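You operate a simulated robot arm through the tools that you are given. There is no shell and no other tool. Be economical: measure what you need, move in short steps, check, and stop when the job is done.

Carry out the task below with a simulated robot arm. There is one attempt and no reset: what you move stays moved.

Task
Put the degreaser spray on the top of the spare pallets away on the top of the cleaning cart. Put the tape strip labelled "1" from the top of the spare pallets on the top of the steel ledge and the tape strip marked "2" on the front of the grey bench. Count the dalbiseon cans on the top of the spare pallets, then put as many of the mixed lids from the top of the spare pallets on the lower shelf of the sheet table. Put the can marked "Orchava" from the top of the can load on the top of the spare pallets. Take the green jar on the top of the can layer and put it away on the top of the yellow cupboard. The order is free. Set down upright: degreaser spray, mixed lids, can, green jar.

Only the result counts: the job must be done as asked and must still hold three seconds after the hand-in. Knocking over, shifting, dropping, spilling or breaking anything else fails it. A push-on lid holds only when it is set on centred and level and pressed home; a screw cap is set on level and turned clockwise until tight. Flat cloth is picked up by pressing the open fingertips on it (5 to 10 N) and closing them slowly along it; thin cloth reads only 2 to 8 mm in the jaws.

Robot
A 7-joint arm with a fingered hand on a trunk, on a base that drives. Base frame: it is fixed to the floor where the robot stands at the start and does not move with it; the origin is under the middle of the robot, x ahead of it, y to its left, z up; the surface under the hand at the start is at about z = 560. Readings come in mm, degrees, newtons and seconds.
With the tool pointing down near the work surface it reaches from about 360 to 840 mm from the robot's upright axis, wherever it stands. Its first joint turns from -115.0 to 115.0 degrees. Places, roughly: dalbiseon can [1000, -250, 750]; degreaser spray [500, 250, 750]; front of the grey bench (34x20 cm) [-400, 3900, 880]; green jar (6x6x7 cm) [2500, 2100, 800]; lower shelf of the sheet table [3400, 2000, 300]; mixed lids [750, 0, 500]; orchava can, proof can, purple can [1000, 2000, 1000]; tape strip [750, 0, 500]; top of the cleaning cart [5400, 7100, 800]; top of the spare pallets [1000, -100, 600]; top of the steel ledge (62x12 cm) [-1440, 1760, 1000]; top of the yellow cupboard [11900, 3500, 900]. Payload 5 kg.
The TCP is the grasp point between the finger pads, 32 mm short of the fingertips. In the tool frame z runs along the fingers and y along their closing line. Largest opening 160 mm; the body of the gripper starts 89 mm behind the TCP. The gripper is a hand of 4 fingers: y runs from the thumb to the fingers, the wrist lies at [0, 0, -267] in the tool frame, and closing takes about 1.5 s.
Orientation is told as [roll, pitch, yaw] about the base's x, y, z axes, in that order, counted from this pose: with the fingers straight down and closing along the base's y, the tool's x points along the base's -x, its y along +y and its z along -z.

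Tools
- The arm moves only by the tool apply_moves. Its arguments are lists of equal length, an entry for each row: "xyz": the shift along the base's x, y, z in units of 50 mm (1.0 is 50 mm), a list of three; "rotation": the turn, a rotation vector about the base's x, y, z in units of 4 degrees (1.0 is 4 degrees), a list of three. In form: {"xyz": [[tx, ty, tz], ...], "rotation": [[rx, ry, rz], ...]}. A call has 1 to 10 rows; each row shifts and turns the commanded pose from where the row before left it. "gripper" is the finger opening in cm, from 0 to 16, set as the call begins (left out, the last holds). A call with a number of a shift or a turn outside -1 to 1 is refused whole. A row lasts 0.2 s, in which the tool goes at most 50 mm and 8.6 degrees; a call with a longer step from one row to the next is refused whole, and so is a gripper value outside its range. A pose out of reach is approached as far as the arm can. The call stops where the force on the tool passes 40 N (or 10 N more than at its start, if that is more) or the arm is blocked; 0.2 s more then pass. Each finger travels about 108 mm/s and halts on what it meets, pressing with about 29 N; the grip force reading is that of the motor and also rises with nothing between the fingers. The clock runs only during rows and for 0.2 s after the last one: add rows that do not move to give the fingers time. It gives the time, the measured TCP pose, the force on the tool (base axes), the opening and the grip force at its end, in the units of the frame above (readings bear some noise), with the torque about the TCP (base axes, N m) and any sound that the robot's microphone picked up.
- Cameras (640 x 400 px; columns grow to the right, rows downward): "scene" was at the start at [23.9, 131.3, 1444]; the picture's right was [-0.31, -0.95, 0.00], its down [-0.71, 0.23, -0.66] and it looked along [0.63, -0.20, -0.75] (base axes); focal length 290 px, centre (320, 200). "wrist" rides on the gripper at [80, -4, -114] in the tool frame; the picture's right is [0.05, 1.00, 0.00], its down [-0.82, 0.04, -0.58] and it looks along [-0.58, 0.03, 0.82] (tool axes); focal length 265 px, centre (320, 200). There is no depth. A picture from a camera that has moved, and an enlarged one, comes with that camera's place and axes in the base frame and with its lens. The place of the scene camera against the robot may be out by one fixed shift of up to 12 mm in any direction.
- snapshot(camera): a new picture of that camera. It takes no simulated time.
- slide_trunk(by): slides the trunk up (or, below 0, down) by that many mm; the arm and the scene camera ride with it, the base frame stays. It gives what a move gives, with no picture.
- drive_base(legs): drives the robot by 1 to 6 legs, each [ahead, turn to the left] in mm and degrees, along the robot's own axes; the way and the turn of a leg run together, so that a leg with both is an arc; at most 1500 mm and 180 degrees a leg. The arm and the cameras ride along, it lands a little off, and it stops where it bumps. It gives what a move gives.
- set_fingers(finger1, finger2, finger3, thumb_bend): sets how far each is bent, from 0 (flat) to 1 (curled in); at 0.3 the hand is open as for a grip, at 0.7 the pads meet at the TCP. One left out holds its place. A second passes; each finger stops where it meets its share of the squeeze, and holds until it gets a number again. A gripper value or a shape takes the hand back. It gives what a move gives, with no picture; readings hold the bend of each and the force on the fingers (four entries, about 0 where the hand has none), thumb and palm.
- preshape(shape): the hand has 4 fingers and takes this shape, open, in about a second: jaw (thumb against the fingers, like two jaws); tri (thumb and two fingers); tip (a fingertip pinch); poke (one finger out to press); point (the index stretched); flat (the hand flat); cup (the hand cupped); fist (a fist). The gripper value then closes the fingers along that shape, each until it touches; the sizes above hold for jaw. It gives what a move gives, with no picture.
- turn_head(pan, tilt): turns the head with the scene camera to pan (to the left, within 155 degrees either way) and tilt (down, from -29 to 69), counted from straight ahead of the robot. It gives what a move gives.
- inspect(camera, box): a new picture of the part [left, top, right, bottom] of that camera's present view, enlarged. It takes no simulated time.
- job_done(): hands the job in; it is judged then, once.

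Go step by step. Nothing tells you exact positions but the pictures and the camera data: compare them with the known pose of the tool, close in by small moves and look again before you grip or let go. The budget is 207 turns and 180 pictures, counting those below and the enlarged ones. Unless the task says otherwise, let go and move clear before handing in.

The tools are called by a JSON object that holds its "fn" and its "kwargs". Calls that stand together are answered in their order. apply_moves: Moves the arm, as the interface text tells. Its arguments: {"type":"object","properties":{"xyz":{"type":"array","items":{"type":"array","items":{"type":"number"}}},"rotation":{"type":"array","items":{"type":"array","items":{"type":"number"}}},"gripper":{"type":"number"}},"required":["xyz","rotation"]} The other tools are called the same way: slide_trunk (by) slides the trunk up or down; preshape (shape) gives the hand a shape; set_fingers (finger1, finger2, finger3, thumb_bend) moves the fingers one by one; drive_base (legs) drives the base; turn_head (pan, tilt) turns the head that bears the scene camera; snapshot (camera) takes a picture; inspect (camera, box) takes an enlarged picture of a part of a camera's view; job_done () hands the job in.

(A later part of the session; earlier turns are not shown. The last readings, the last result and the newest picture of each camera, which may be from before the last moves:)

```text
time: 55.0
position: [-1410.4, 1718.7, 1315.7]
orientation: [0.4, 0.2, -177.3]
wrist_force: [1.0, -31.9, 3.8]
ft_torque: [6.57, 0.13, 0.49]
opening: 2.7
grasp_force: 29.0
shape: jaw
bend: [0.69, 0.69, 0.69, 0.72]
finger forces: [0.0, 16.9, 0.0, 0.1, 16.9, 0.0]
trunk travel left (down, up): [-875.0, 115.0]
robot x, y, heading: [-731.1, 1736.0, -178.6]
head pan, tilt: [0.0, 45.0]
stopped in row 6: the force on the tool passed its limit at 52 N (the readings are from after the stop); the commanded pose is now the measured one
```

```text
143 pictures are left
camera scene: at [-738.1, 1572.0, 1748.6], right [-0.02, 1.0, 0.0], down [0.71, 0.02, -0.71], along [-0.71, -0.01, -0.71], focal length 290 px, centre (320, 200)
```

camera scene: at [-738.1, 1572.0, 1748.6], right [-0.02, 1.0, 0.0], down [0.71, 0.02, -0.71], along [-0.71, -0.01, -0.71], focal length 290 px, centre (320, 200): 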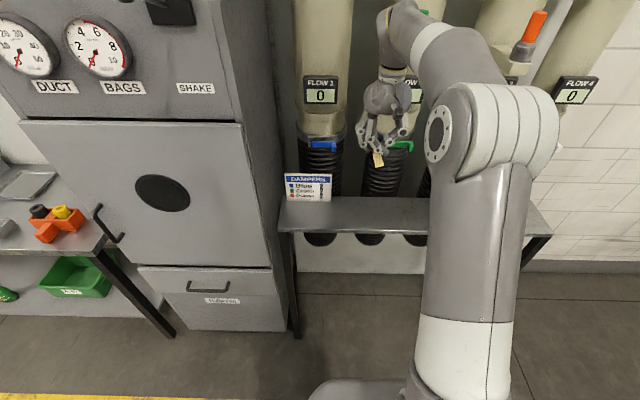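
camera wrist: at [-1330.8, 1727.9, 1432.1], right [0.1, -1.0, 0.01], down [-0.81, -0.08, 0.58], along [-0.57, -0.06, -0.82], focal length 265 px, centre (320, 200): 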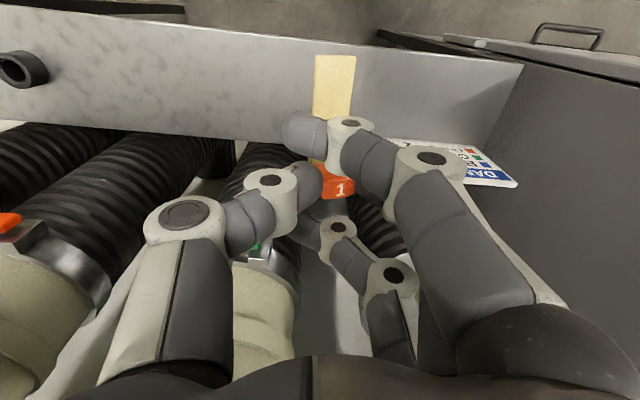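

{"fn": "apply_moves", "kwargs": {"xyz": [[0.3, -0.4, 0], [0.6, -0.4, 0], [0.8, -0.1, 0]], "rotation": [[0, 0, 0], [0, 0, 0], [0, 0, -0.4]]}}

{"fn": "snapshot", "kwargs": {"camera": "wrist"}}

{"fn": "inspect", "kwargs": {"camera": "scene", "box": [260, 70, 460, 250]}}

```text
time: 55.8
position: [-1326.6, 1690.1, 1314.3]
orientation: [0.4, 0.0, -179.7]
wrist_force: [0.9, 0.0, 0.0]
ft_torque: [0.01, 0.06, 0.0]
opening: 2.7
grasp_force: 29.0
shape: jaw
bend: [0.69, 0.69, 0.69, 0.72]
finger forces: [0.0, 16.9, 0.0, 0.0, 16.9, 0.0]
trunk travel left (down, up): [-875.0, 115.0]
robot x, y, heading: [-729.3, 1738.3, -178.8]
head pan, tilt: [0.0, 45.0]
```

```text
142 pictures are left
camera wrist: at [-1245.6, 1694.2, 1429.9], right [0.06, -1.0, 0.01], down [-0.82, -0.04, 0.58], along [-0.58, -0.04, -0.82], focal length 265 px, centre (320, 200)
```

wrist: 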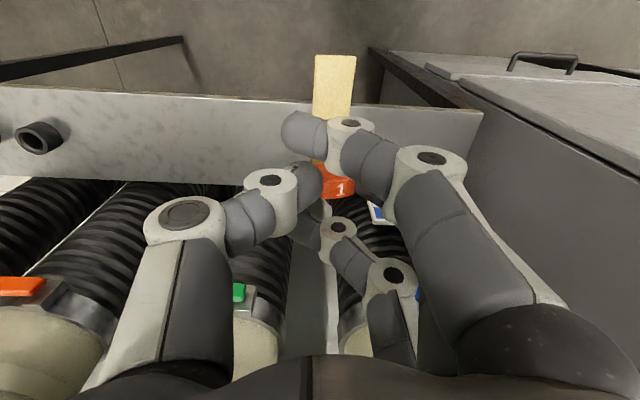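

```text
2.22 times, centred on (360, 160) of scene
camera zoom: at [-738.4, 1579.7, 1749.3], right [-0.02, 1.0, 0.0], down [0.71, 0.01, -0.71], along [-0.71, -0.01, -0.71], focal length 644 px, centre (231, 289)
```

zoom: 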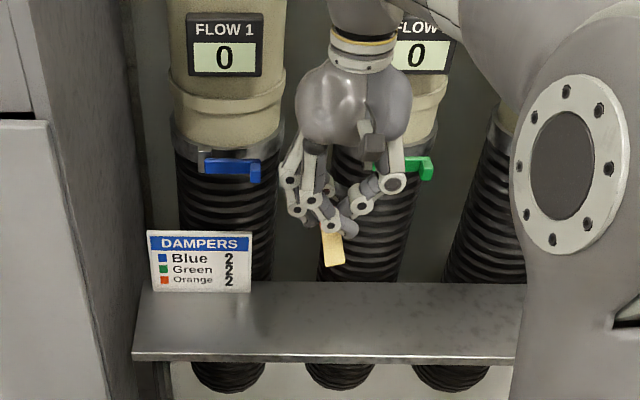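

{"fn": "apply_moves", "kwargs": {"xyz": [[0.6, 0, 0], [0.6, 0, 0], [0, 0, 0], [0, 0, 0], [0, 0, 0], [0, 0, 0], [0, 0, 0], [0, 0, 0], [0, 0, 0], [0, 0, 0]], "rotation": [[0, 0, 1], [0, 0, 1], [0, 0, 1], [0, 0, 1], [0, 0, 1], [0, 0, 1], [0, 0, 1], [0, 0, 1], [0, 0, 1], [0, 0, 1]]}}

{"fn": "apply_moves", "kwargs": {"xyz": [[0, 0, 0], [0, 0, 0], [0, 0, 0], [0, 0, 0], [0, 0, 0], [0, 0, 0], [0, 0, 0], [0, 0, 0], [0, 0, 0], [0, 0, 0]], "rotation": [[0, 0, 1], [0, 0, 1], [0, 0, 1], [0, 0, 1], [0, 0, 1], [0, 0, 1], [0, 0, 1], [0, 0, 1], [0, 0, 1], [0, 0, 1]]}}

{"fn": "apply_moves", "kwargs": {"xyz": [[0, 0, 0], [0, 0, 0], [0, 0, -0.6], [0, 0, -0.8], [0, 0, -0.8], [0, 0, -0.8], [0, 0, -0.8], [0, 0, 0], [0, 0, 0], [0, 0, 0]], "rotation": [[0, 0, 1], [0, 0, 1], [0, 0, 0.5], [0, 1, 0], [0, 1, 0], [0, 1, 0], [0, 1, 0], [0, 1, 0], [0, 1, 0], [0, 1, 0]]}}

{"fn": "snapshot", "kwargs": {"camera": "scene"}}

{"fn": "snapshot", "kwargs": {"camera": "wrist"}}

```text
time: 58.0
position: [-1267.7, 1688.1, 1314.9]
orientation: [0.4, 0.2, -139.6]
wrist_force: [-0.1, 0.1, -1.2]
ft_torque: [0.02, -0.01, 0.05]
opening: 2.9
grasp_force: 29.3
shape: jaw
bend: [0.69, 0.69, 0.69, 0.72]
finger forces: [0.0, 17.0, 0.0, 0.1, 16.9, 0.0]
trunk travel left (down, up): [-875.0, 115.0]
robot x, y, heading: [-730.4, 1739.5, -178.8]
head pan, tilt: [0.0, 45.0]
```

```text
time: 60.2
position: [-1266.4, 1687.2, 1306.3]
orientation: [1.1, 0.9, -102.6]
wrist_force: [-0.4, -0.3, 0.8]
ft_torque: [-0.03, 0.0, -0.02]
opening: 2.9
grasp_force: 29.2
shape: jaw
bend: [0.69, 0.69, 0.69, 0.72]
finger forces: [0.1, 16.9, 0.0, 0.0, 16.8, 0.0]
out of reach, approached as far as the arm can: row 7, 8
trunk travel left (down, up): [-875.0, 115.0]
robot x, y, heading: [-734.1, 1738.3, -178.7]
head pan, tilt: [0.0, 45.0]
```

```text
time: 62.4
position: [-1266.6, 1686.0, 1116.7]
orientation: [-26.9, -0.4, -92.8]
wrist_force: [-0.8, 0.1, -0.2]
ft_torque: [-0.01, 0.0, -0.01]
opening: 2.5
grasp_force: 29.0
shape: jaw
bend: [0.69, 0.69, 0.69, 0.72]
finger forces: [0.0, 16.9, 0.0, 0.1, 16.8, 0.0]
trunk travel left (down, up): [-875.0, 115.0]
robot x, y, heading: [-728.8, 1738.4, -178.6]
head pan, tilt: [0.0, 45.0]
```

```text
140 pictures are left
camera scene: at [-739.7, 1577.9, 1749.1], right [-0.02, 1.0, 0.0], down [0.71, 0.01, -0.71], along [-0.71, -0.01, -0.71], focal length 290 px, centre (320, 200)
```

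scene: 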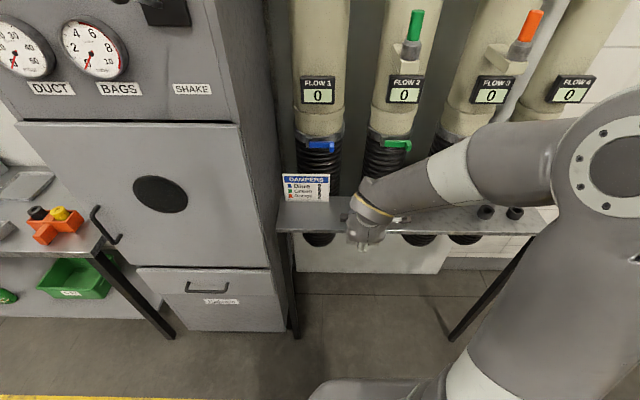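

```text
139 pictures are left
camera wrist: at [-1215.6, 1764.4, 1220.3], right [0.89, 0.01, -0.45], down [0.26, -0.83, 0.5], along [-0.37, -0.56, -0.74], focal length 265 px, centre (320, 200)
```

wrist: 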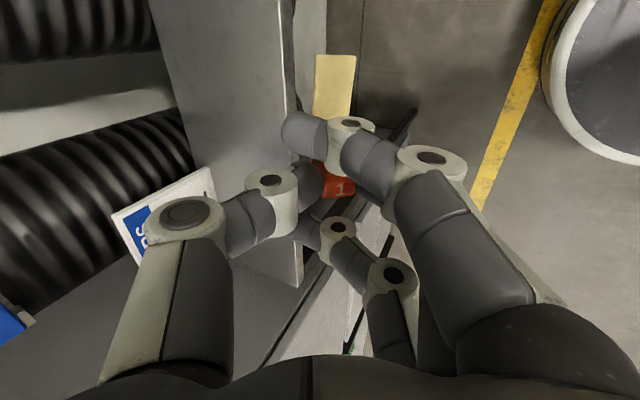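

{"fn": "apply_moves", "kwargs": {"xyz": [[-0.8, 0.25, 0], [-0.8, 0.25, 0], [-0.8, 0.25, 0], [-0.8, 0.25, 0], [0, 0, -0.5], [0, 0, -0.5]], "rotation": [[0, 0, 0], [0, 0, 0], [0, 0, 0], [0, 0, 0], [0, 0, 0], [0, 0, 0]]}}

{"fn": "snapshot", "kwargs": {"camera": "wrist"}}

{"fn": "inspect", "kwargs": {"camera": "scene", "box": [270, 130, 470, 270]}}

```text
time: 63.8
position: [-1427.3, 1736.3, 1065.6]
orientation: [-26.7, -0.3, -92.8]
wrist_force: [-0.8, 0.1, -0.6]
ft_torque: [-0.03, -0.01, -0.01]
opening: 2.6
grasp_force: 29.2
shape: jaw
bend: [0.69, 0.69, 0.69, 0.72]
finger forces: [0.0, 16.9, 0.0, 0.1, 16.9, 0.1]
trunk travel left (down, up): [-875.0, 115.0]
robot x, y, heading: [-731.6, 1733.6, -178.9]
head pan, tilt: [0.0, 45.0]
```

```text
138 pictures are left
camera wrist: at [-1376.6, 1815.3, 1169.4], right [0.89, 0.01, -0.45], down [0.26, -0.83, 0.5], along [-0.37, -0.56, -0.74], focal length 265 px, centre (320, 200)
```

wrist: 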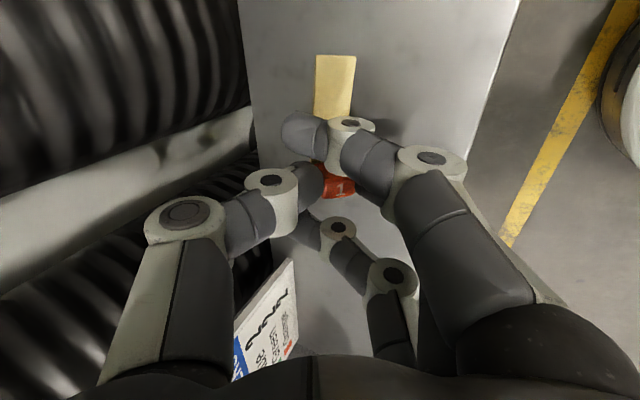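

```text
2.86 times, centred on (370, 200) of scene
camera zoom: at [-741.6, 1578.8, 1749.2], right [-0.02, 1.0, 0.0], down [0.71, 0.01, -0.71], along [-0.71, -0.01, -0.71], focal length 828 px, centre (177, 200)
```

zoom: 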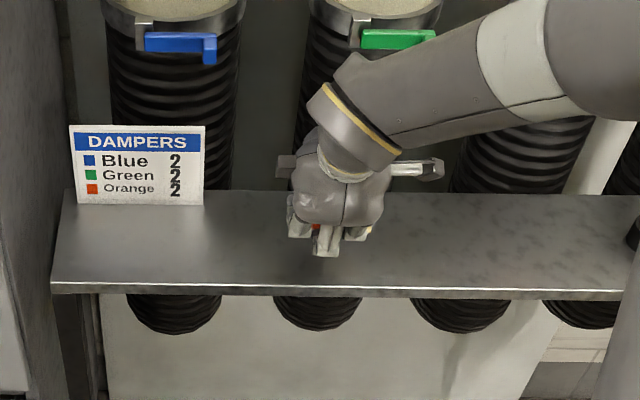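

{"fn": "apply_moves", "kwargs": {"xyz": [[0, 0, -0.25], [0, 0, -0.2], [0, 0, 0]], "rotation": [[0, 0, 0], [0, 0, 0], [0, 0, 0]]}}

{"fn": "snapshot", "kwargs": {"camera": "wrist"}}

```text
time: 64.6
position: [-1427.0, 1737.2, 1043.0]
orientation: [-27.0, -0.4, -92.8]
wrist_force: [0.6, -0.5, 5.9]
ft_torque: [0.03, -0.04, 0.02]
opening: 3.0
grasp_force: 28.3
shape: jaw
bend: [0.69, 0.7, 0.69, 0.72]
finger forces: [0.0, 25.7, 0.0, 0.1, 19.4, 0.0]
trunk travel left (down, up): [-875.0, 115.0]
robot x, y, heading: [-731.4, 1738.2, -179.0]
head pan, tilt: [0.0, 45.0]
```

```text
136 pictures are left
camera wrist: at [-1375.7, 1814.9, 1148.2], right [0.89, 0.01, -0.45], down [0.26, -0.83, 0.5], along [-0.37, -0.56, -0.74], focal length 265 px, centre (320, 200)
```

wrist: 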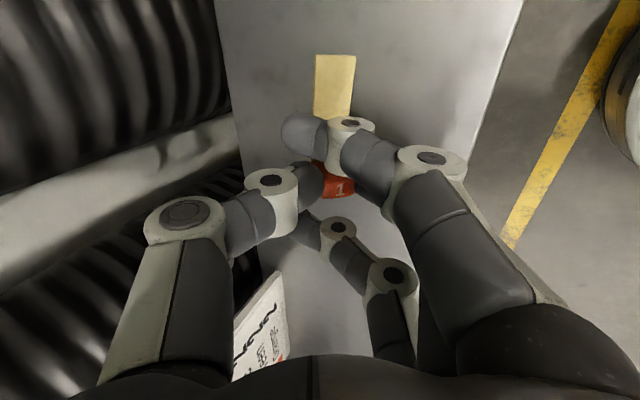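

{"fn": "apply_moves", "kwargs": {"xyz": [[0, 0, 0.02], [0, 0, 0.04], [0, 0, 0.04], [0, 0, 0.1], [0, 0, 0.2]], "rotation": [[0, 0, 0], [0, 0, 0], [0, 0, 0], [0, 0, 0], [0, 0, 0]], "gripper": 3.5}}

{"fn": "snapshot", "kwargs": {"camera": "wrist"}}

```text
time: 65.8
position: [-1427.0, 1738.6, 1063.1]
orientation: [-26.8, -0.4, -92.9]
wrist_force: [0.9, -0.1, 0.5]
ft_torque: [0.01, -0.01, 0.01]
opening: 34.6
grasp_force: 0.1
shape: jaw
bend: [0.73, 0.73, 0.73, 0.7]
finger forces: [0.0, 0.1, 0.1, 0.0, 0.0, 0.0]
trunk travel left (down, up): [-875.0, 115.0]
robot x, y, heading: [-733.0, 1738.8, -178.8]
head pan, tilt: [0.0, 45.0]
```

```text
135 pictures are left
camera wrist: at [-1375.6, 1815.6, 1167.5], right [0.89, 0.01, -0.45], down [0.26, -0.83, 0.5], along [-0.37, -0.56, -0.74], focal length 265 px, centre (320, 200)
```

wrist: 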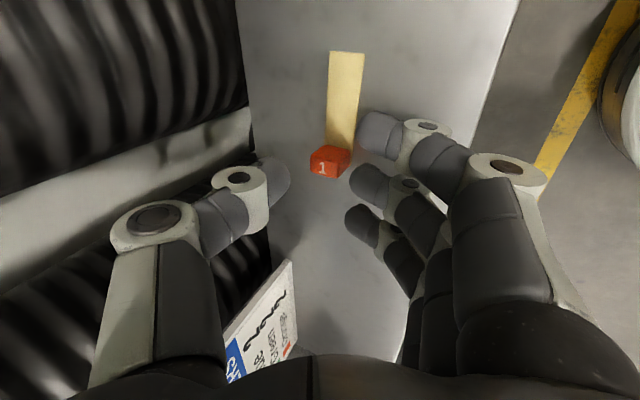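

{"fn": "apply_moves", "kwargs": {"xyz": [[0, 0, 0.6], [0.4, 0, 0.8], [0.6, 0, 0.7], [0.8, 0, 0.5], [0.8, 0, 0.5], [0.8, 0, 0.5], [0.6, 0, 0.6], [0, 0, 0.6], [0, 0, 0], [0, 0, 0]], "rotation": [[0, 0, 0], [0, -1, 0], [0, -1, 0], [0, -1, 0], [0, -1, 0], [0, -1, 0], [0, -1, 0], [0, -0.75, 0], [0, 0, -1], [0, 0, -1]]}}

{"fn": "apply_moves", "kwargs": {"xyz": [[0, 0, 0], [0, 0, 0], [0, 0, 0], [0, 0, 0], [0, 0, 0], [0, 0, 0], [0, 0, 0], [0, 0, 0], [0, 0, 0], [0, 0, 0]], "rotation": [[0, 0, -1], [0, 0, -1], [0, 0, -1], [0, 0, -1], [0, 0, -1], [0, 0, -1], [0, 0, -1], [0, 0, -1], [0, 0, -1], [0, 0, -1]]}}

{"fn": "apply_moves", "kwargs": {"xyz": [[0, 0, 0], [0, 0, 0], [0, 0, 0], [0, 0, 0], [0.6, 0, 0], [0, 0, 0], [0, 0, 0], [0, 0, 0], [0, 0, 0]], "rotation": [[0, 0, -1], [0, 0, -1], [0, 0, -1], [0, 0, -1], [0, 0, -1], [0, 0, -1], [0, 0, -1], [0, 0, -1], [0, 0, -1]]}}

{"fn": "inspect", "kwargs": {"camera": "scene", "box": [270, 60, 550, 270]}}

```text
time: 68.0
position: [-1228.0, 1735.4, 1303.3]
orientation: [0.2, 0.9, -100.7]
wrist_force: [-0.1, 0.7, -0.1]
ft_torque: [-0.04, -0.04, -0.01]
opening: 35.0
grasp_force: 0.1
shape: jaw
bend: [0.73, 0.73, 0.73, 0.7]
finger forces: [0.0, 0.0, 0.1, 0.0, 0.0, 0.0]
trunk travel left (down, up): [-875.0, 115.0]
robot x, y, heading: [-734.4, 1743.7, -178.8]
head pan, tilt: [0.0, 45.0]
```

```text
time: 70.2
position: [-1227.1, 1736.8, 1304.2]
orientation: [0.1, 1.0, -140.7]
wrist_force: [0.6, -0.3, -0.4]
ft_torque: [0.02, 0.0, -0.02]
opening: 34.9
grasp_force: 0.1
shape: jaw
bend: [0.73, 0.73, 0.73, 0.7]
finger forces: [0.0, 0.0, 0.0, 0.0, 0.0, 0.0]
trunk travel left (down, up): [-875.0, 115.0]
robot x, y, heading: [-730.0, 1735.5, -178.6]
head pan, tilt: [0.0, 45.0]
```

```text
time: 72.2
position: [-1197.1, 1737.8, 1302.8]
orientation: [0.2, 0.9, -176.7]
wrist_force: [0.2, -0.2, 0.2]
ft_torque: [-0.02, -0.02, 0.01]
opening: 35.0
grasp_force: 0.1
shape: jaw
bend: [0.73, 0.73, 0.73, 0.7]
finger forces: [0.0, 0.0, 0.0, 0.1, 0.1, 0.0]
trunk travel left (down, up): [-875.0, 115.0]
robot x, y, heading: [-730.6, 1737.6, -178.7]
head pan, tilt: [0.0, 45.0]
```

```text
1.90 times, centred on (410, 165) of scene
camera zoom: at [-740.2, 1578.8, 1749.2], right [-0.02, 1.0, 0.0], down [0.71, 0.01, -0.71], along [-0.71, -0.01, -0.71], focal length 552 px, centre (149, 267)
```

zoom: 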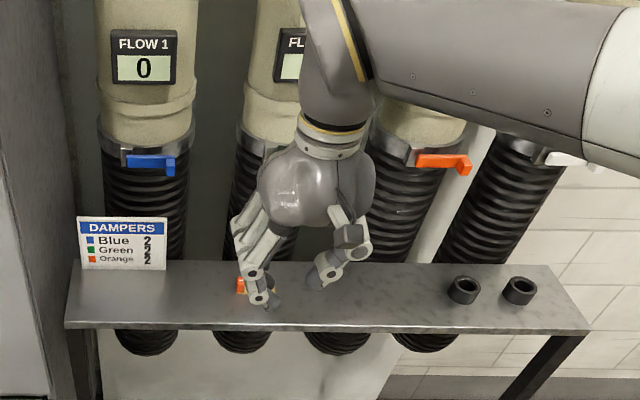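

Tape 1 lies on the ledge. Now back to the pallets for tape 2.

{"fn": "drive_base", "kwargs": {"legs": [[0, 102.6], [1400, 0], [390, 0], [0, 76.1], [290, 0]]}}

{"fn": "slide_trunk", "kwargs": {"by": -300}}

{"fn": "snapshot", "kwargs": {"camera": "scene"}}

{"fn": "snapshot", "kwargs": {"camera": "wrist"}}

```text
time: 90.5
position: [484.4, -14.0, 1302.0]
orientation: [0.2, 1.0, 2.8]
wrist_force: [0.5, -0.4, 0.1]
ft_torque: [-0.03, 0.04, 0.0]
opening: 34.4
grasp_force: 0.1
shape: jaw
bend: [0.73, 0.73, 0.73, 0.7]
finger forces: [0.0, 0.0, 0.1, 0.0, 0.0, 0.1]
trunk travel left (down, up): [-875.0, 115.0]
robot x, y, heading: [16.5, -10.6, 0.1]
head pan, tilt: [0.0, 45.0]
```

```text
time: 93.5
position: [484.0, -14.2, 1003.4]
orientation: [0.3, 0.8, 2.7]
wrist_force: [0.5, 0.6, -0.1]
ft_torque: [-0.02, 0.01, -0.03]
opening: 34.6
grasp_force: 0.0
shape: jaw
bend: [0.73, 0.73, 0.73, 0.7]
finger forces: [0.0, 0.0, 0.0, 0.0, 0.0, 0.0]
trunk travel left (down, up): [-575.0, 415.0]
robot x, y, heading: [17.8, -7.8, 0.6]
head pan, tilt: [0.0, 45.0]
```

```text
133 pictures are left
camera scene: at [47.5, 147.4, 1449.2], right [0.01, -1.0, 0.0], down [-0.71, -0.01, -0.71], along [0.71, 0.01, -0.71], focal length 290 px, centre (320, 200)
```

scene: 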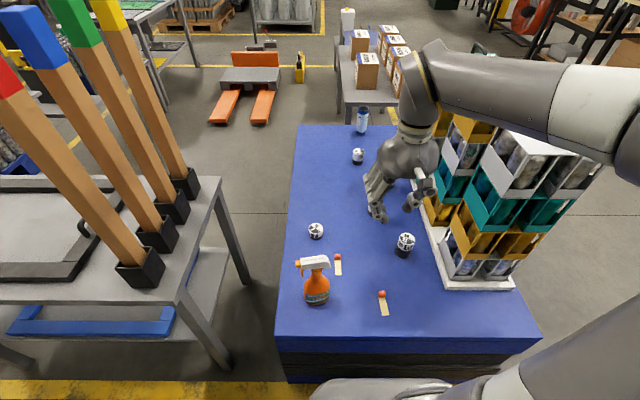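

```text
132 pictures are left
camera wrist: at [404.9, -21.9, 1119.5], right [-0.1, 1.0, 0.0], down [0.82, 0.08, 0.56], along [0.56, 0.06, -0.83], focal length 265 px, centre (320, 200)
```

wrist: 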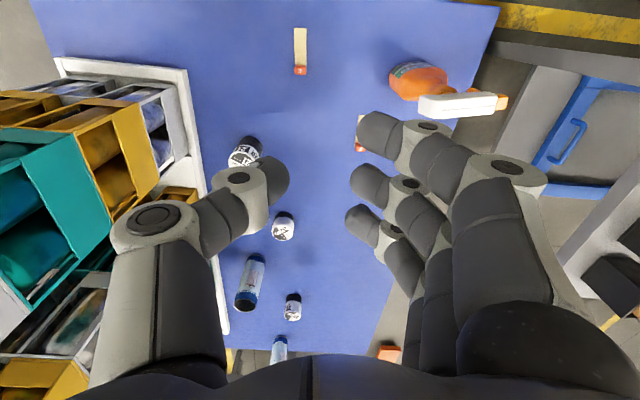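

{"fn": "apply_moves", "kwargs": {"xyz": [[0.7, 0.5, -0.4], [0.7, 0.5, -0.4], [0.7, 0.5, -0.4], [0.68, 0.5, -0.4], [0, 0.12, -0.9], [0, 0, -0.9], [0, 0, -0.9], [0, 0, -0.9], [0, 0, -0.7]], "rotation": [[0, -0.2, -0.68], [0, 0, 0], [0, 0, 0], [0, 0, 0], [0, 0, 0], [0, 0, 0], [0, 0, 0], [0, 0, 0], [0, 0, 0]], "gripper": 7}}

{"fn": "snapshot", "kwargs": {"camera": "wrist"}}

```text
time: 95.5
position: [621.6, 92.1, 708.5]
orientation: [0.1, 0.1, 0.0]
wrist_force: [-1.5, -0.9, 0.4]
ft_torque: [-0.03, 0.02, 0.0]
opening: 69.6
grasp_force: 0.1
shape: jaw
bend: [0.73, 0.73, 0.73, 0.7]
finger forces: [0.0, 0.0, 0.1, 0.0, 0.1, 0.1]
trunk travel left (down, up): [-575.0, 415.0]
robot x, y, heading: [17.4, -10.0, 0.2]
head pan, tilt: [0.0, 45.0]
```

```text
131 pictures are left
camera wrist: at [541.6, 87.5, 823.4], right [-0.05, 1.0, 0.0], down [0.82, 0.04, 0.58], along [0.58, 0.03, -0.82], focal length 265 px, centre (320, 200)
```

wrist: 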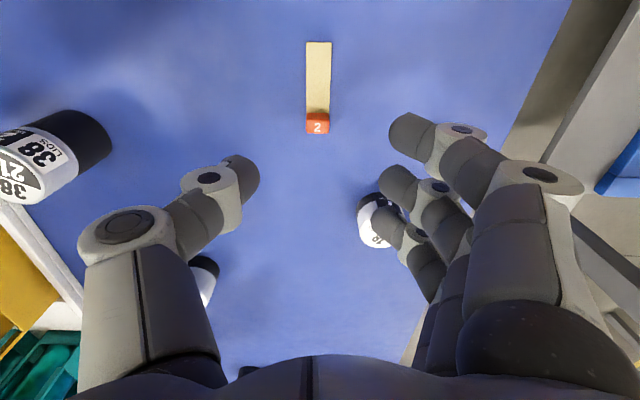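

{"fn": "apply_moves", "kwargs": {"xyz": [[0.06, -0.04, -0.8], [0, 0, -0.8], [0, 0, -0.4], [0, 0, -0.13], [0, 0, 0]], "rotation": [[0, 0, 0], [0, 0, 0], [0, 0, 0], [0, 0, 0], [0, 0, 0]], "gripper": 6}}

{"fn": "snapshot", "kwargs": {"camera": "wrist"}}

{"fn": "apply_moves", "kwargs": {"xyz": [[0, 0, 0], [0, 0, 0], [0, 0, 0], [0, 0, 0], [0, 0, 0], [0, 0, 0]], "rotation": [[0, 0, 0], [0, 0, 0], [0, 0, 0], [0, 0, 0], [0, 0, 0], [0, 0, 0]], "gripper": 0}}

{"fn": "apply_moves", "kwargs": {"xyz": [[0, 0, 0.3], [0, 0, 0.8], [0, 0, 0.8], [0, 0, 0.8]], "rotation": [[0, 0, 0], [0, 0, 0], [0, 0, 0], [0, 0, 0]]}}

{"fn": "snapshot", "kwargs": {"camera": "wrist"}}

```text
time: 96.7
position: [624.4, 90.1, 601.4]
orientation: [0.1, 0.0, 0.0]
wrist_force: [0.0, 0.3, -0.3]
ft_torque: [-0.01, 0.0, 0.0]
opening: 60.8
grasp_force: 0.1
shape: jaw
bend: [0.73, 0.73, 0.73, 0.7]
finger forces: [0.0, 0.0, 0.0, 0.0, 0.1, 0.1]
trunk travel left (down, up): [-575.0, 415.0]
robot x, y, heading: [20.0, -6.3, 0.1]
head pan, tilt: [0.0, 45.0]
```

```text
130 pictures are left
camera wrist: at [544.4, 85.6, 716.3], right [-0.05, 1.0, 0.0], down [0.82, 0.04, 0.58], along [0.57, 0.03, -0.82], focal length 265 px, centre (320, 200)
```

wrist: 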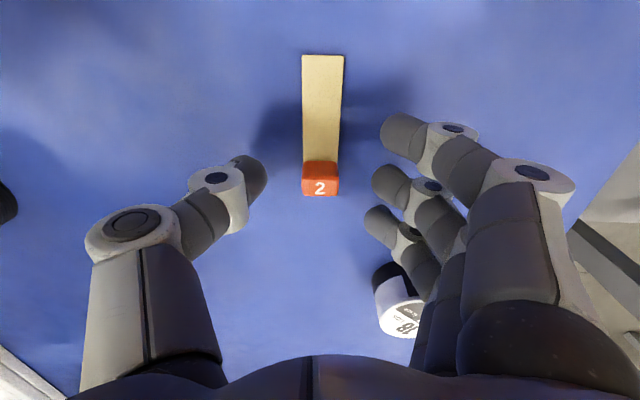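

```text
time: 98.1
position: [624.5, 89.1, 601.4]
orientation: [0.1, 0.1, -0.1]
wrist_force: [0.1, -3.9, 6.8]
ft_torque: [-0.07, 0.02, 0.01]
opening: 3.8
grasp_force: 28.8
shape: jaw
bend: [0.69, 0.7, 0.69, 0.72]
finger forces: [0.1, 16.3, 0.0, 0.0, 21.8, 0.0]
trunk travel left (down, up): [-575.0, 415.0]
robot x, y, heading: [20.0, -5.0, 0.6]
head pan, tilt: [0.0, 45.0]
```

```text
time: 99.1
position: [624.8, 90.0, 737.3]
orientation: [0.2, 0.2, -0.1]
wrist_force: [-0.6, -0.2, -0.1]
ft_torque: [0.04, 0.01, 0.02]
opening: 3.6
grasp_force: 28.1
shape: jaw
bend: [0.69, 0.7, 0.69, 0.72]
finger forces: [0.0, 16.8, 0.0, 0.0, 16.8, 0.1]
trunk travel left (down, up): [-575.0, 415.0]
robot x, y, heading: [18.4, -7.1, 0.5]
head pan, tilt: [0.0, 45.0]
```

```text
129 pictures are left
camera wrist: at [545.1, 85.9, 852.2], right [-0.05, 1.0, 0.0], down [0.82, 0.04, 0.57], along [0.57, 0.03, -0.82], focal length 265 px, centre (320, 200)
```

wrist: 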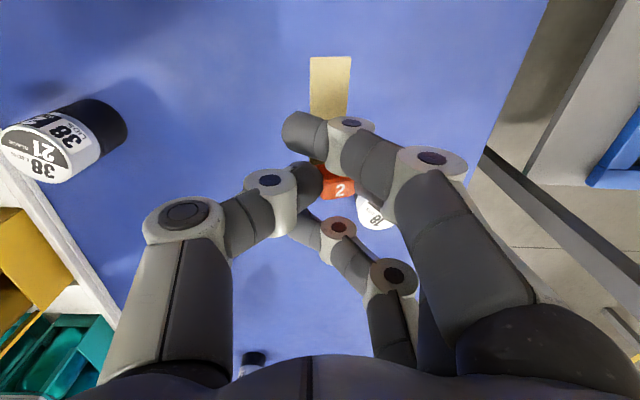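

{"fn": "apply_moves", "kwargs": {"xyz": [[-0.5, 0, 0.8], [-0.5, 0, 0.8], [-0.5, 0, 0.8], [-0.7, 0, 0.7], [-0.7, 0, 0.7], [-0.7, 0, 0.7], [0, 0, 0.9]], "rotation": [[0, 0, 0], [0, 0, 0], [0, 0, 0], [0, 0, 0], [0, 0, 0], [0, 0, 0], [0, 0, 0]]}}

{"fn": "drive_base", "kwargs": {"legs": [[-300, 0], [0, 91.8], [1400, 0], [1400, 0]]}}

{"fn": "slide_trunk", "kwargs": {"by": 250}}

{"fn": "snapshot", "kwargs": {"camera": "scene"}}

```text
time: 100.7
position: [444.1, 91.7, 1006.9]
orientation: [0.2, 0.2, -0.1]
wrist_force: [0.5, -0.5, 0.1]
ft_torque: [-0.01, -0.01, 0.01]
opening: 3.2
grasp_force: 28.8
shape: jaw
bend: [0.69, 0.7, 0.69, 0.72]
finger forces: [0.0, 16.8, 0.0, 0.0, 16.9, 0.0]
trunk travel left (down, up): [-575.0, 415.0]
robot x, y, heading: [21.1, -7.1, 0.3]
head pan, tilt: [0.0, 45.0]
```

```text
time: 119.9
position: [-488.4, 3228.7, 1007.4]
orientation: [0.1, 0.2, 91.0]
wrist_force: [-0.3, -0.1, -0.3]
ft_torque: [0.01, 0.02, 0.0]
opening: 3.2
grasp_force: 29.0
shape: jaw
bend: [0.69, 0.7, 0.69, 0.72]
finger forces: [0.0, 16.8, 0.1, 0.0, 16.7, 0.1]
trunk travel left (down, up): [-575.0, 415.0]
robot x, y, heading: [-381.7, 2800.2, 91.4]
head pan, tilt: [0.0, 45.0]
```

```text
time: 122.5
position: [-489.5, 3229.5, 1256.6]
orientation: [0.1, 0.1, 91.0]
wrist_force: [0.2, -0.7, -0.6]
ft_torque: [0.0, 0.0, -0.01]
opening: 3.5
grasp_force: 29.4
shape: jaw
bend: [0.69, 0.7, 0.69, 0.72]
finger forces: [0.0, 16.9, 0.0, 0.1, 16.7, 0.0]
trunk travel left (down, up): [-825.0, 165.0]
robot x, y, heading: [-384.5, 2799.6, 91.6]
head pan, tilt: [0.0, 45.0]
```

```text
128 pictures are left
camera scene: at [-530.8, 2820.0, 1699.1], right [1.0, 0.03, 0.0], down [0.02, -0.71, -0.71], along [-0.02, 0.71, -0.71], focal length 290 px, centre (320, 200)
```

scene: 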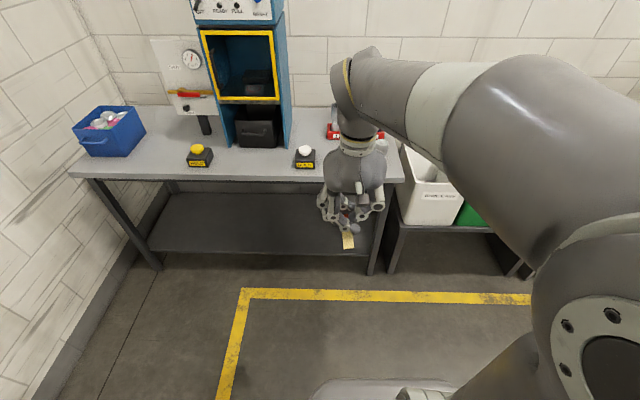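

{"fn": "drive_base", "kwargs": {"legs": [[430, 0]]}}

{"fn": "turn_head", "kwargs": {"pan": 0, "tilt": 50}}

{"fn": "snapshot", "kwargs": {"camera": "scene"}}

{"fn": "snapshot", "kwargs": {"camera": "wrist"}}

```text
time: 125.1
position: [-500.6, 3654.3, 1255.8]
orientation: [0.1, 0.2, 91.1]
wrist_force: [-0.2, 0.3, 0.1]
ft_torque: [-0.07, 0.01, -0.02]
opening: 3.3
grasp_force: 28.6
shape: jaw
bend: [0.69, 0.7, 0.69, 0.72]
finger forces: [0.1, 16.9, 0.0, 0.0, 16.8, 0.1]
trunk travel left (down, up): [-825.0, 165.0]
robot x, y, heading: [-395.3, 3229.2, 91.6]
head pan, tilt: [0.0, 45.0]
```

```text
time: 125.8
position: [-501.3, 3653.9, 1257.0]
orientation: [0.1, 0.2, 91.1]
wrist_force: [0.4, -0.4, -0.2]
ft_torque: [0.02, -0.03, -0.01]
opening: 3.2
grasp_force: 28.7
shape: jaw
bend: [0.69, 0.7, 0.69, 0.72]
finger forces: [0.1, 16.8, 0.0, 0.1, 16.8, 0.1]
trunk travel left (down, up): [-825.0, 165.0]
robot x, y, heading: [-388.9, 3230.7, 91.9]
head pan, tilt: [0.0, 50.0]
```

```text
127 pictures are left
camera scene: at [-542.0, 3240.6, 1692.3], right [1.0, 0.03, 0.0], down [0.02, -0.77, -0.64], along [-0.02, 0.64, -0.77], focal length 290 px, centre (320, 200)
```

scene: 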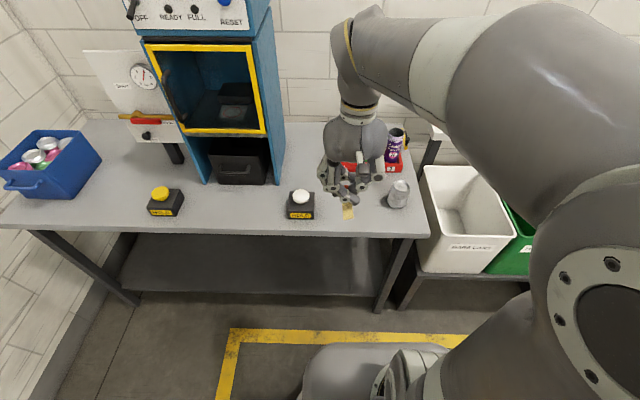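

```text
126 pictures are left
camera wrist: at [-495.7, 3573.9, 1371.7], right [-1.0, -0.07, 0.0], down [-0.06, 0.82, 0.58], along [-0.04, 0.57, -0.82], focal length 265 px, centre (320, 200)
```

wrist: 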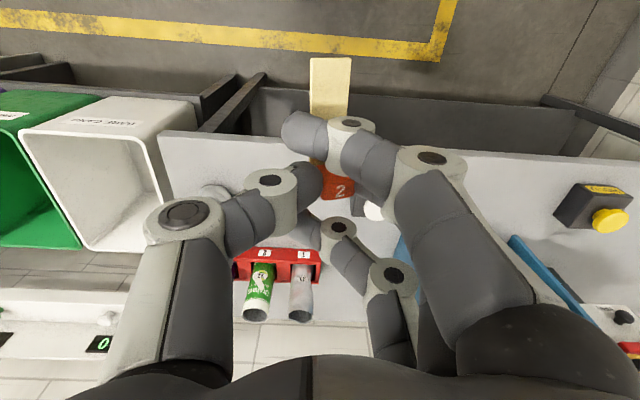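

{"fn": "apply_moves", "kwargs": {"xyz": [[0.2, 0.9, 0], [0.2, 0.9, 0], [0.2, 0.9, 0], [0.2, 0.9, 0], [0.2, 0.9, 0], [0, 0.3, -0.8], [0, 0, -0.9], [0, 0, -0.9], [0, 0, -0.9], [0, 0, -0.9]], "rotation": [[0, 0, 0], [0, 0, 0], [0, 0, 0], [0, 0, 0], [0, 0, 0], [0, 0, 0], [0, 0, 0], [0, 0, 0], [0, 0, 0], [0, 0, 0]]}}

{"fn": "snapshot", "kwargs": {"camera": "wrist"}}

{"fn": "snapshot", "kwargs": {"camera": "scene"}}

```text
time: 128.0
position: [-449.7, 3896.3, 1036.7]
orientation: [0.2, 0.1, 91.1]
wrist_force: [0.7, -0.6, 0.3]
ft_torque: [-0.02, 0.02, 0.0]
opening: 3.5
grasp_force: 29.1
shape: jaw
bend: [0.69, 0.69, 0.69, 0.72]
finger forces: [0.0, 16.8, 0.0, 0.1, 16.8, 0.1]
trunk travel left (down, up): [-825.0, 165.0]
robot x, y, heading: [-394.1, 3230.6, 91.7]
head pan, tilt: [0.0, 50.0]
```

```text
125 pictures are left
camera wrist: at [-445.4, 3814.7, 1151.2], right [-1.0, -0.07, 0.0], down [-0.06, 0.82, 0.58], along [-0.04, 0.57, -0.82], focal length 265 px, centre (320, 200)
```

wrist: 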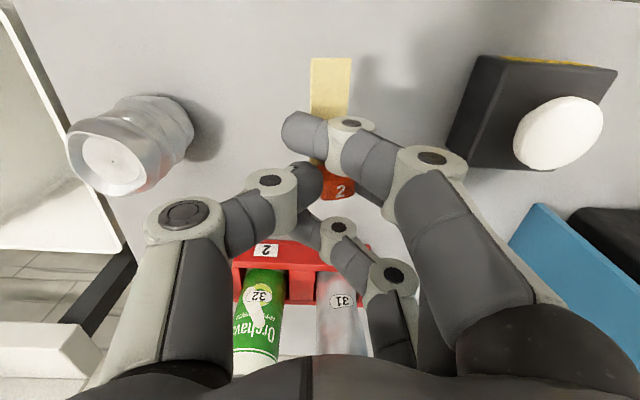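

```text
124 pictures are left
camera scene: at [-542.0, 3241.9, 1692.3], right [1.0, 0.03, 0.0], down [0.02, -0.77, -0.64], along [-0.02, 0.64, -0.77], focal length 290 px, centre (320, 200)
```

scene: 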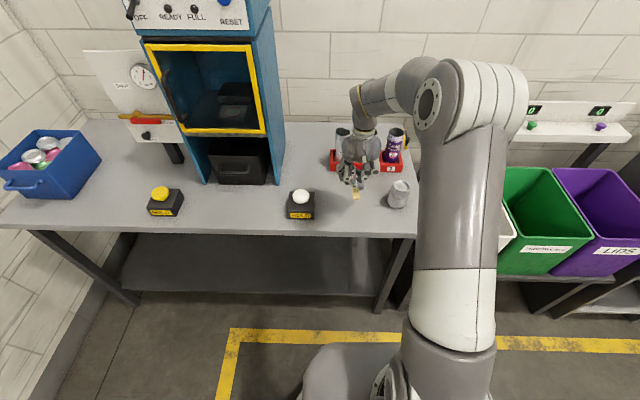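

{"fn": "apply_moves", "kwargs": {"xyz": [[0, 0, -0.8], [0, 0, -0.7], [0, 0, -0.4], [0, 0, -0.1], [0, 0, -0.1], [0, 0, 0]], "rotation": [[0, 0, 0], [0, 0, 0], [0, 0, 0], [0, 0, 0], [0, 0, 0], [0, 0, 0]]}}

{"fn": "snapshot", "kwargs": {"camera": "wrist"}}

```text
time: 129.3
position: [-451.8, 3894.9, 931.0]
orientation: [0.1, 0.0, 91.1]
wrist_force: [0.1, 0.1, 0.1]
ft_torque: [-0.03, 0.01, 0.02]
opening: 3.3
grasp_force: 29.2
shape: jaw
bend: [0.69, 0.69, 0.69, 0.72]
finger forces: [0.1, 16.8, 0.1, 0.0, 16.8, 0.0]
trunk travel left (down, up): [-825.0, 165.0]
robot x, y, heading: [-392.3, 3227.5, 91.5]
head pan, tilt: [0.0, 50.0]
```

```text
123 pictures are left
camera wrist: at [-446.3, 3814.0, 1046.4], right [-1.0, -0.07, 0.0], down [-0.06, 0.82, 0.58], along [-0.04, 0.57, -0.82], focal length 265 px, centre (320, 200)
```

wrist: 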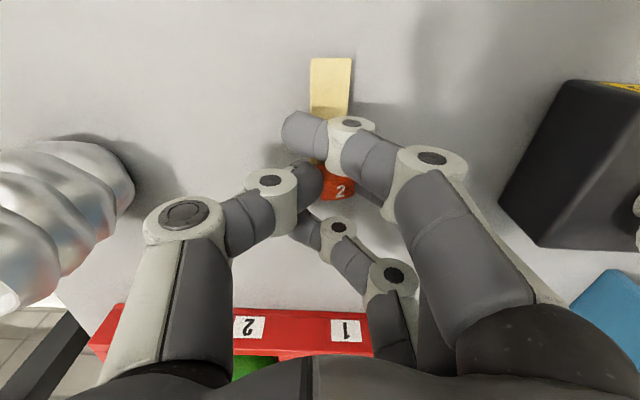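

{"fn": "apply_moves", "kwargs": {"xyz": [[0, 0, -0.12], [0, 0, -0.1], [0, 0, 0]], "rotation": [[0, 0, 0], [0, 0, 0], [0, 0, 0]]}}

```text
time: 130.2
position: [-451.3, 3893.9, 921.7]
orientation: [0.0, 0.0, 91.1]
wrist_force: [1.5, 0.5, 8.0]
ft_torque: [-0.02, 0.1, 0.02]
opening: 3.6
grasp_force: 28.9
shape: jaw
bend: [0.69, 0.7, 0.69, 0.72]
finger forces: [0.0, 16.2, 0.0, 0.1, 19.5, 0.1]
trunk travel left (down, up): [-825.0, 165.0]
robot x, y, heading: [-392.6, 3228.6, 91.3]
head pan, tilt: [0.0, 50.0]
```

Contact with the bench. Release and rise.

{"fn": "apply_moves", "kwargs": {"xyz": [[0, 0, 0], [0, 0, 0.02], [0, 0, 0.04], [0, 0, 0.3], [0, 0, 0.8], [0, 0, 0.8], [0, 0, 0.8], [0, 0, 0.8]], "rotation": [[0, 0, 0], [0, 0, 0], [0, 0, 0], [0, 0, 0], [0, 0, 0], [0, 0, 0], [0, 0, 0], [0, 0, 0]], "gripper": 4.5}}

{"fn": "snapshot", "kwargs": {"camera": "wrist"}}

```text
time: 131.9
position: [-451.3, 3893.3, 1099.4]
orientation: [0.2, 0.1, 91.1]
wrist_force: [-0.3, 0.1, 0.6]
ft_torque: [0.04, 0.01, 0.03]
opening: 44.5
grasp_force: 0.0
shape: jaw
bend: [0.73, 0.73, 0.73, 0.7]
finger forces: [0.0, 0.1, 0.0, 0.0, 0.0, 0.0]
trunk travel left (down, up): [-825.0, 165.0]
robot x, y, heading: [-395.0, 3229.5, 91.9]
head pan, tilt: [0.0, 50.0]
```

```text
122 pictures are left
camera wrist: at [-445.2, 3813.4, 1214.5], right [-1.0, -0.07, 0.0], down [-0.06, 0.82, 0.58], along [-0.04, 0.57, -0.82], focal length 265 px, centre (320, 200)
```

wrist: 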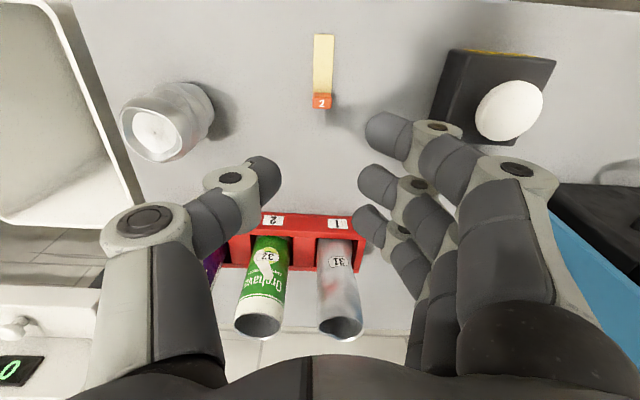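

{"fn": "apply_moves", "kwargs": {"xyz": [[0, -0.8, 0.5], [0, -0.8, 0.5], [0, -0.8, 0.5], [0, -0.8, 0.5], [0, -0.8, 0.5], [0, -0.8, 0.5]], "rotation": [[0, 0, 0], [0, 0, 0], [0, 0, 0], [0, 0, 0], [0, 0, 0], [0, 0, 0]], "gripper": 10}}

{"fn": "drive_base", "kwargs": {"legs": [[-300, 0], [0, -120]]}}

{"fn": "turn_head", "kwargs": {"pan": 10, "tilt": 25}}

{"fn": "snapshot", "kwargs": {"camera": "scene"}}

```text
time: 133.3
position: [-451.2, 3652.3, 1249.9]
orientation: [0.2, 0.1, 91.1]
wrist_force: [0.5, -0.4, -0.1]
ft_torque: [0.03, 0.02, 0.03]
opening: 99.5
grasp_force: 0.0
shape: jaw
bend: [0.71, 0.71, 0.71, 0.68]
finger forces: [0.1, 0.1, 0.0, 0.0, 0.0, 0.1]
trunk travel left (down, up): [-825.0, 165.0]
robot x, y, heading: [-393.5, 3226.5, 91.8]
head pan, tilt: [0.0, 50.0]
```

```text
time: 140.4
position: [10.8, 2764.8, 1250.6]
orientation: [0.1, 0.1, -28.7]
wrist_force: [-0.5, 0.4, 0.9]
ft_torque: [0.01, 0.03, 0.0]
opening: 99.3
grasp_force: 0.0
shape: jaw
bend: [0.71, 0.71, 0.71, 0.68]
finger forces: [0.0, 0.0, 0.0, 0.0, 0.0, 0.0]
trunk travel left (down, up): [-825.0, 165.0]
robot x, y, heading: [-388.2, 2926.8, -28.2]
head pan, tilt: [0.0, 50.0]
```

```text
time: 141.3
position: [10.3, 2765.3, 1249.8]
orientation: [0.0, 0.1, -28.8]
wrist_force: [-0.4, -0.5, -0.2]
ft_torque: [-0.02, 0.05, -0.03]
opening: 99.8
grasp_force: 0.0
shape: jaw
bend: [0.71, 0.71, 0.71, 0.68]
finger forces: [0.0, 0.0, 0.1, 0.0, 0.0, 0.0]
trunk travel left (down, up): [-825.0, 165.0]
robot x, y, heading: [-384.8, 2927.9, -28.2]
head pan, tilt: [10.0, 25.0]
```

```text
121 pictures are left
camera scene: at [-267.7, 3063.2, 1729.6], right [-0.31, -0.95, 0.0], down [-0.4, 0.13, -0.91], along [0.86, -0.28, -0.42], focal length 290 px, centre (320, 200)
```

scene: 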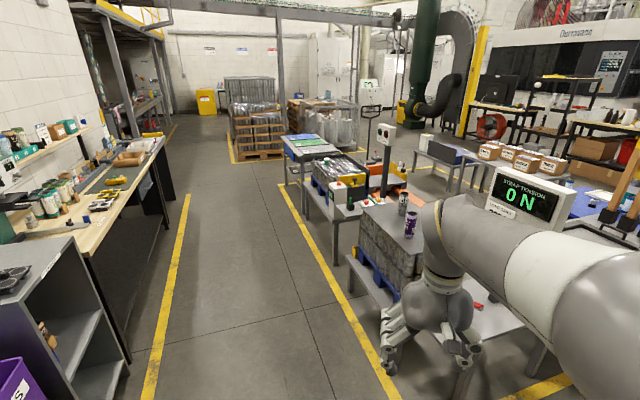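

{"fn": "drive_base", "kwargs": {"legs": [[0, 28.2], [1370, 0], [0, -90]]}}

{"fn": "turn_head", "kwargs": {"pan": 0, "tilt": 45}}

{"fn": "snapshot", "kwargs": {"camera": "scene"}}

{"fn": "snapshot", "kwargs": {"camera": "wrist"}}

```text
time: 153.4
position: [1036.3, 2507.7, 1249.9]
orientation: [0.0, 0.1, -90.1]
wrist_force: [-0.2, -1.3, 0.5]
ft_torque: [0.0, -0.02, -0.02]
opening: 99.7
grasp_force: 0.1
shape: jaw
bend: [0.71, 0.71, 0.71, 0.68]
finger forces: [0.0, 0.1, 0.0, 0.0, 0.0, 0.0]
trunk travel left (down, up): [-825.0, 165.0]
robot x, y, heading: [991.4, 2930.5, -89.6]
head pan, tilt: [10.0, 25.0]
```

```text
time: 154.2
position: [1037.2, 2507.2, 1248.8]
orientation: [0.1, 0.1, -90.2]
wrist_force: [-0.2, -0.5, 0.4]
ft_torque: [0.02, 0.0, -0.01]
opening: 99.7
grasp_force: 0.1
shape: jaw
bend: [0.71, 0.71, 0.71, 0.68]
finger forces: [0.0, 0.0, 0.1, 0.0, 0.1, 0.1]
trunk travel left (down, up): [-825.0, 165.0]
robot x, y, heading: [994.1, 2933.7, -89.4]
head pan, tilt: [0.0, 45.0]
```

```text
120 pictures are left
camera scene: at [1155.6, 2911.4, 1699.2], right [-1.0, -0.01, 0.0], down [-0.01, 0.71, -0.71], along [0.01, -0.71, -0.71], focal length 290 px, centre (320, 200)
```

scene: 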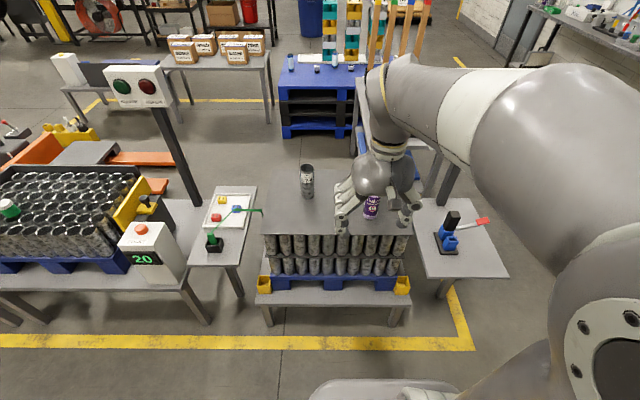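

```text
119 pictures are left
camera wrist: at [1032.2, 2587.5, 1364.4], right [1.0, 0.05, 0.0], down [0.04, -0.82, 0.58], along [0.03, -0.57, -0.82], focal length 265 px, centre (320, 200)
```

wrist: 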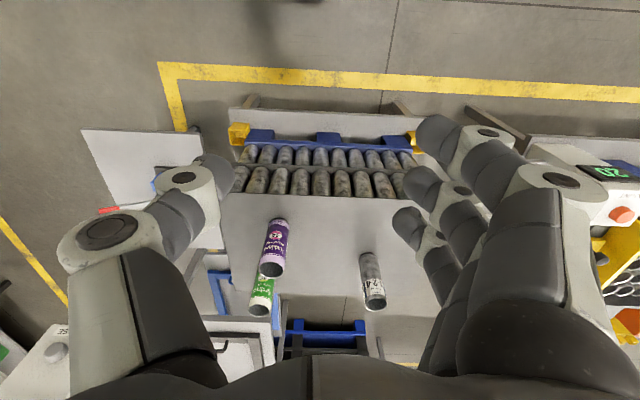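

{"fn": "inspect", "kwargs": {"camera": "wrist", "box": [210, 190, 420, 330]}}

{"fn": "inspect", "kwargs": {"camera": "scene", "box": [270, 150, 430, 250]}}

{"fn": "inspect", "kwargs": {"camera": "scene", "box": [270, 0, 440, 110]}}

```text
2.86 times, centred on (315, 260) of wrist
camera zoom: at [1032.2, 2587.5, 1364.4], right [1.0, 0.05, 0.0], down [0.04, -0.82, 0.58], along [0.03, -0.57, -0.82], focal length 758 px, centre (334, 29)
```

zoom: 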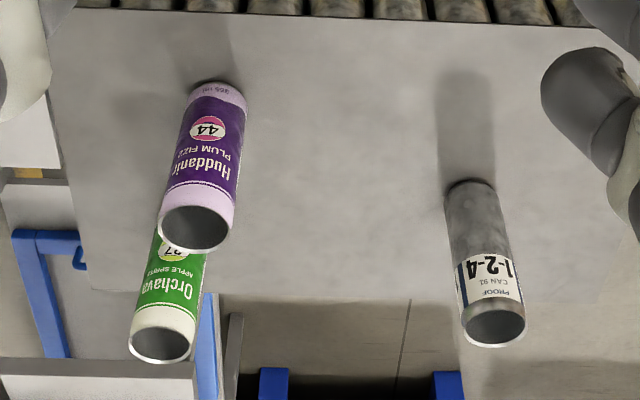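

```text
4.00 times, centred on (350, 200) of scene
camera zoom: at [1155.6, 2911.4, 1699.2], right [-1.0, -0.01, 0.0], down [-0.01, 0.71, -0.71], along [0.01, -0.71, -0.71], focal length 1158 px, centre (200, 200)
```

zoom: 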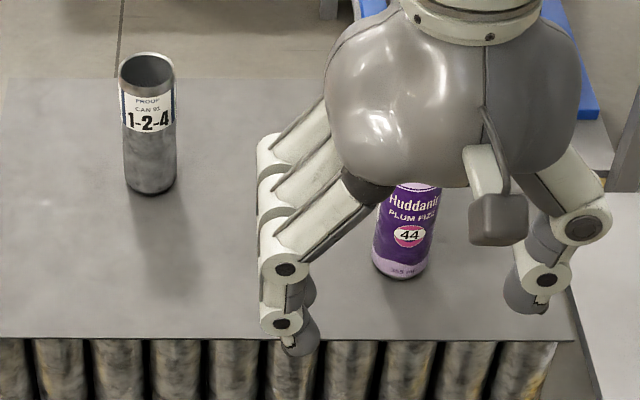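

```text
3.64 times, centred on (355, 55) of scene
camera zoom: at [1155.6, 2911.4, 1699.2], right [-1.0, -0.01, 0.0], down [-0.01, 0.71, -0.71], along [0.01, -0.71, -0.71], focal length 1053 px, centre (193, 727)
```

zoom: 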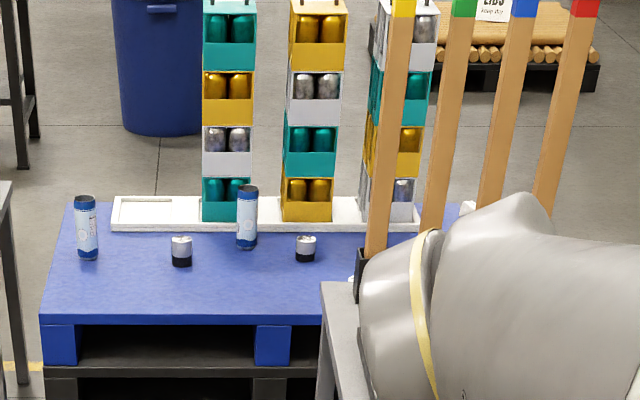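

{"fn": "apply_moves", "kwargs": {"xyz": [[0, 0, 0], [-0.8, 0, 0], [-0.8, 0, 0], [-0.8, 0, 0]], "rotation": [[0, 0, 0], [0, 0, 0], [0, 0, 0], [0, 0, 0]], "gripper": 11}}

{"fn": "drive_base", "kwargs": {"legs": [[240, 0]]}}

{"fn": "snapshot", "kwargs": {"camera": "wrist"}}

{"fn": "snapshot", "kwargs": {"camera": "scene"}}

```text
time: 155.2
position: [914.4, 2507.5, 1249.1]
orientation: [0.2, 0.1, -90.1]
wrist_force: [0.3, 0.4, 0.7]
ft_torque: [0.02, -0.05, 0.02]
opening: 109.7
grasp_force: 0.1
shape: jaw
bend: [0.68, 0.68, 0.68, 0.64]
finger forces: [0.1, 0.1, 0.0, 0.0, 0.0, 0.0]
trunk travel left (down, up): [-825.0, 165.0]
robot x, y, heading: [990.7, 2934.7, -89.7]
head pan, tilt: [0.0, 45.0]
```

```text
time: 157.0
position: [920.0, 2265.2, 1248.2]
orientation: [0.2, 0.2, -90.1]
wrist_force: [-0.1, -1.3, 0.6]
ft_torque: [0.05, -0.03, -0.03]
opening: 109.7
grasp_force: 0.0
shape: jaw
bend: [0.68, 0.68, 0.68, 0.64]
finger forces: [0.0, 0.0, 0.0, 0.0, 0.1, 0.1]
trunk travel left (down, up): [-825.0, 165.0]
robot x, y, heading: [992.6, 2692.3, -89.9]
head pan, tilt: [0.0, 45.0]
```

```text
115 pictures are left
camera wrist: at [913.6, 2345.3, 1364.2], right [1.0, 0.05, 0.0], down [0.04, -0.82, 0.57], along [0.03, -0.57, -0.82], focal length 265 px, centre (320, 200)
```

wrist: 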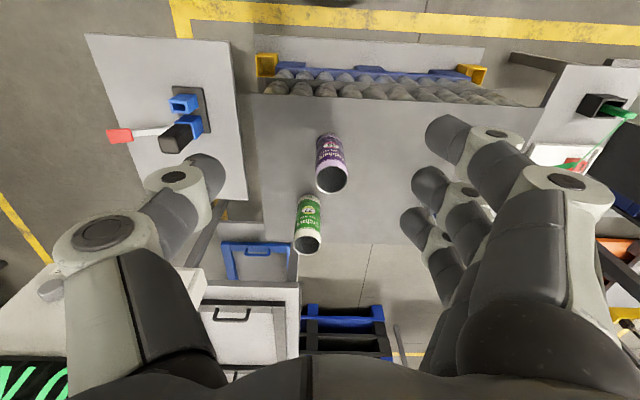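

```text
114 pictures are left
camera scene: at [1157.3, 2669.1, 1699.1], right [-1.0, -0.01, 0.0], down [-0.01, 0.71, -0.71], along [0.01, -0.71, -0.71], focal length 290 px, centre (320, 200)
```

scene: 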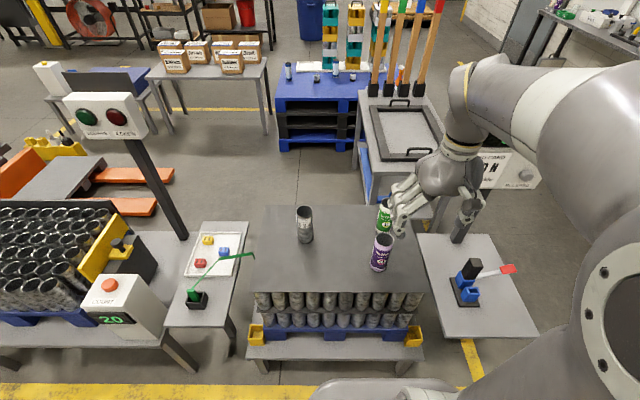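

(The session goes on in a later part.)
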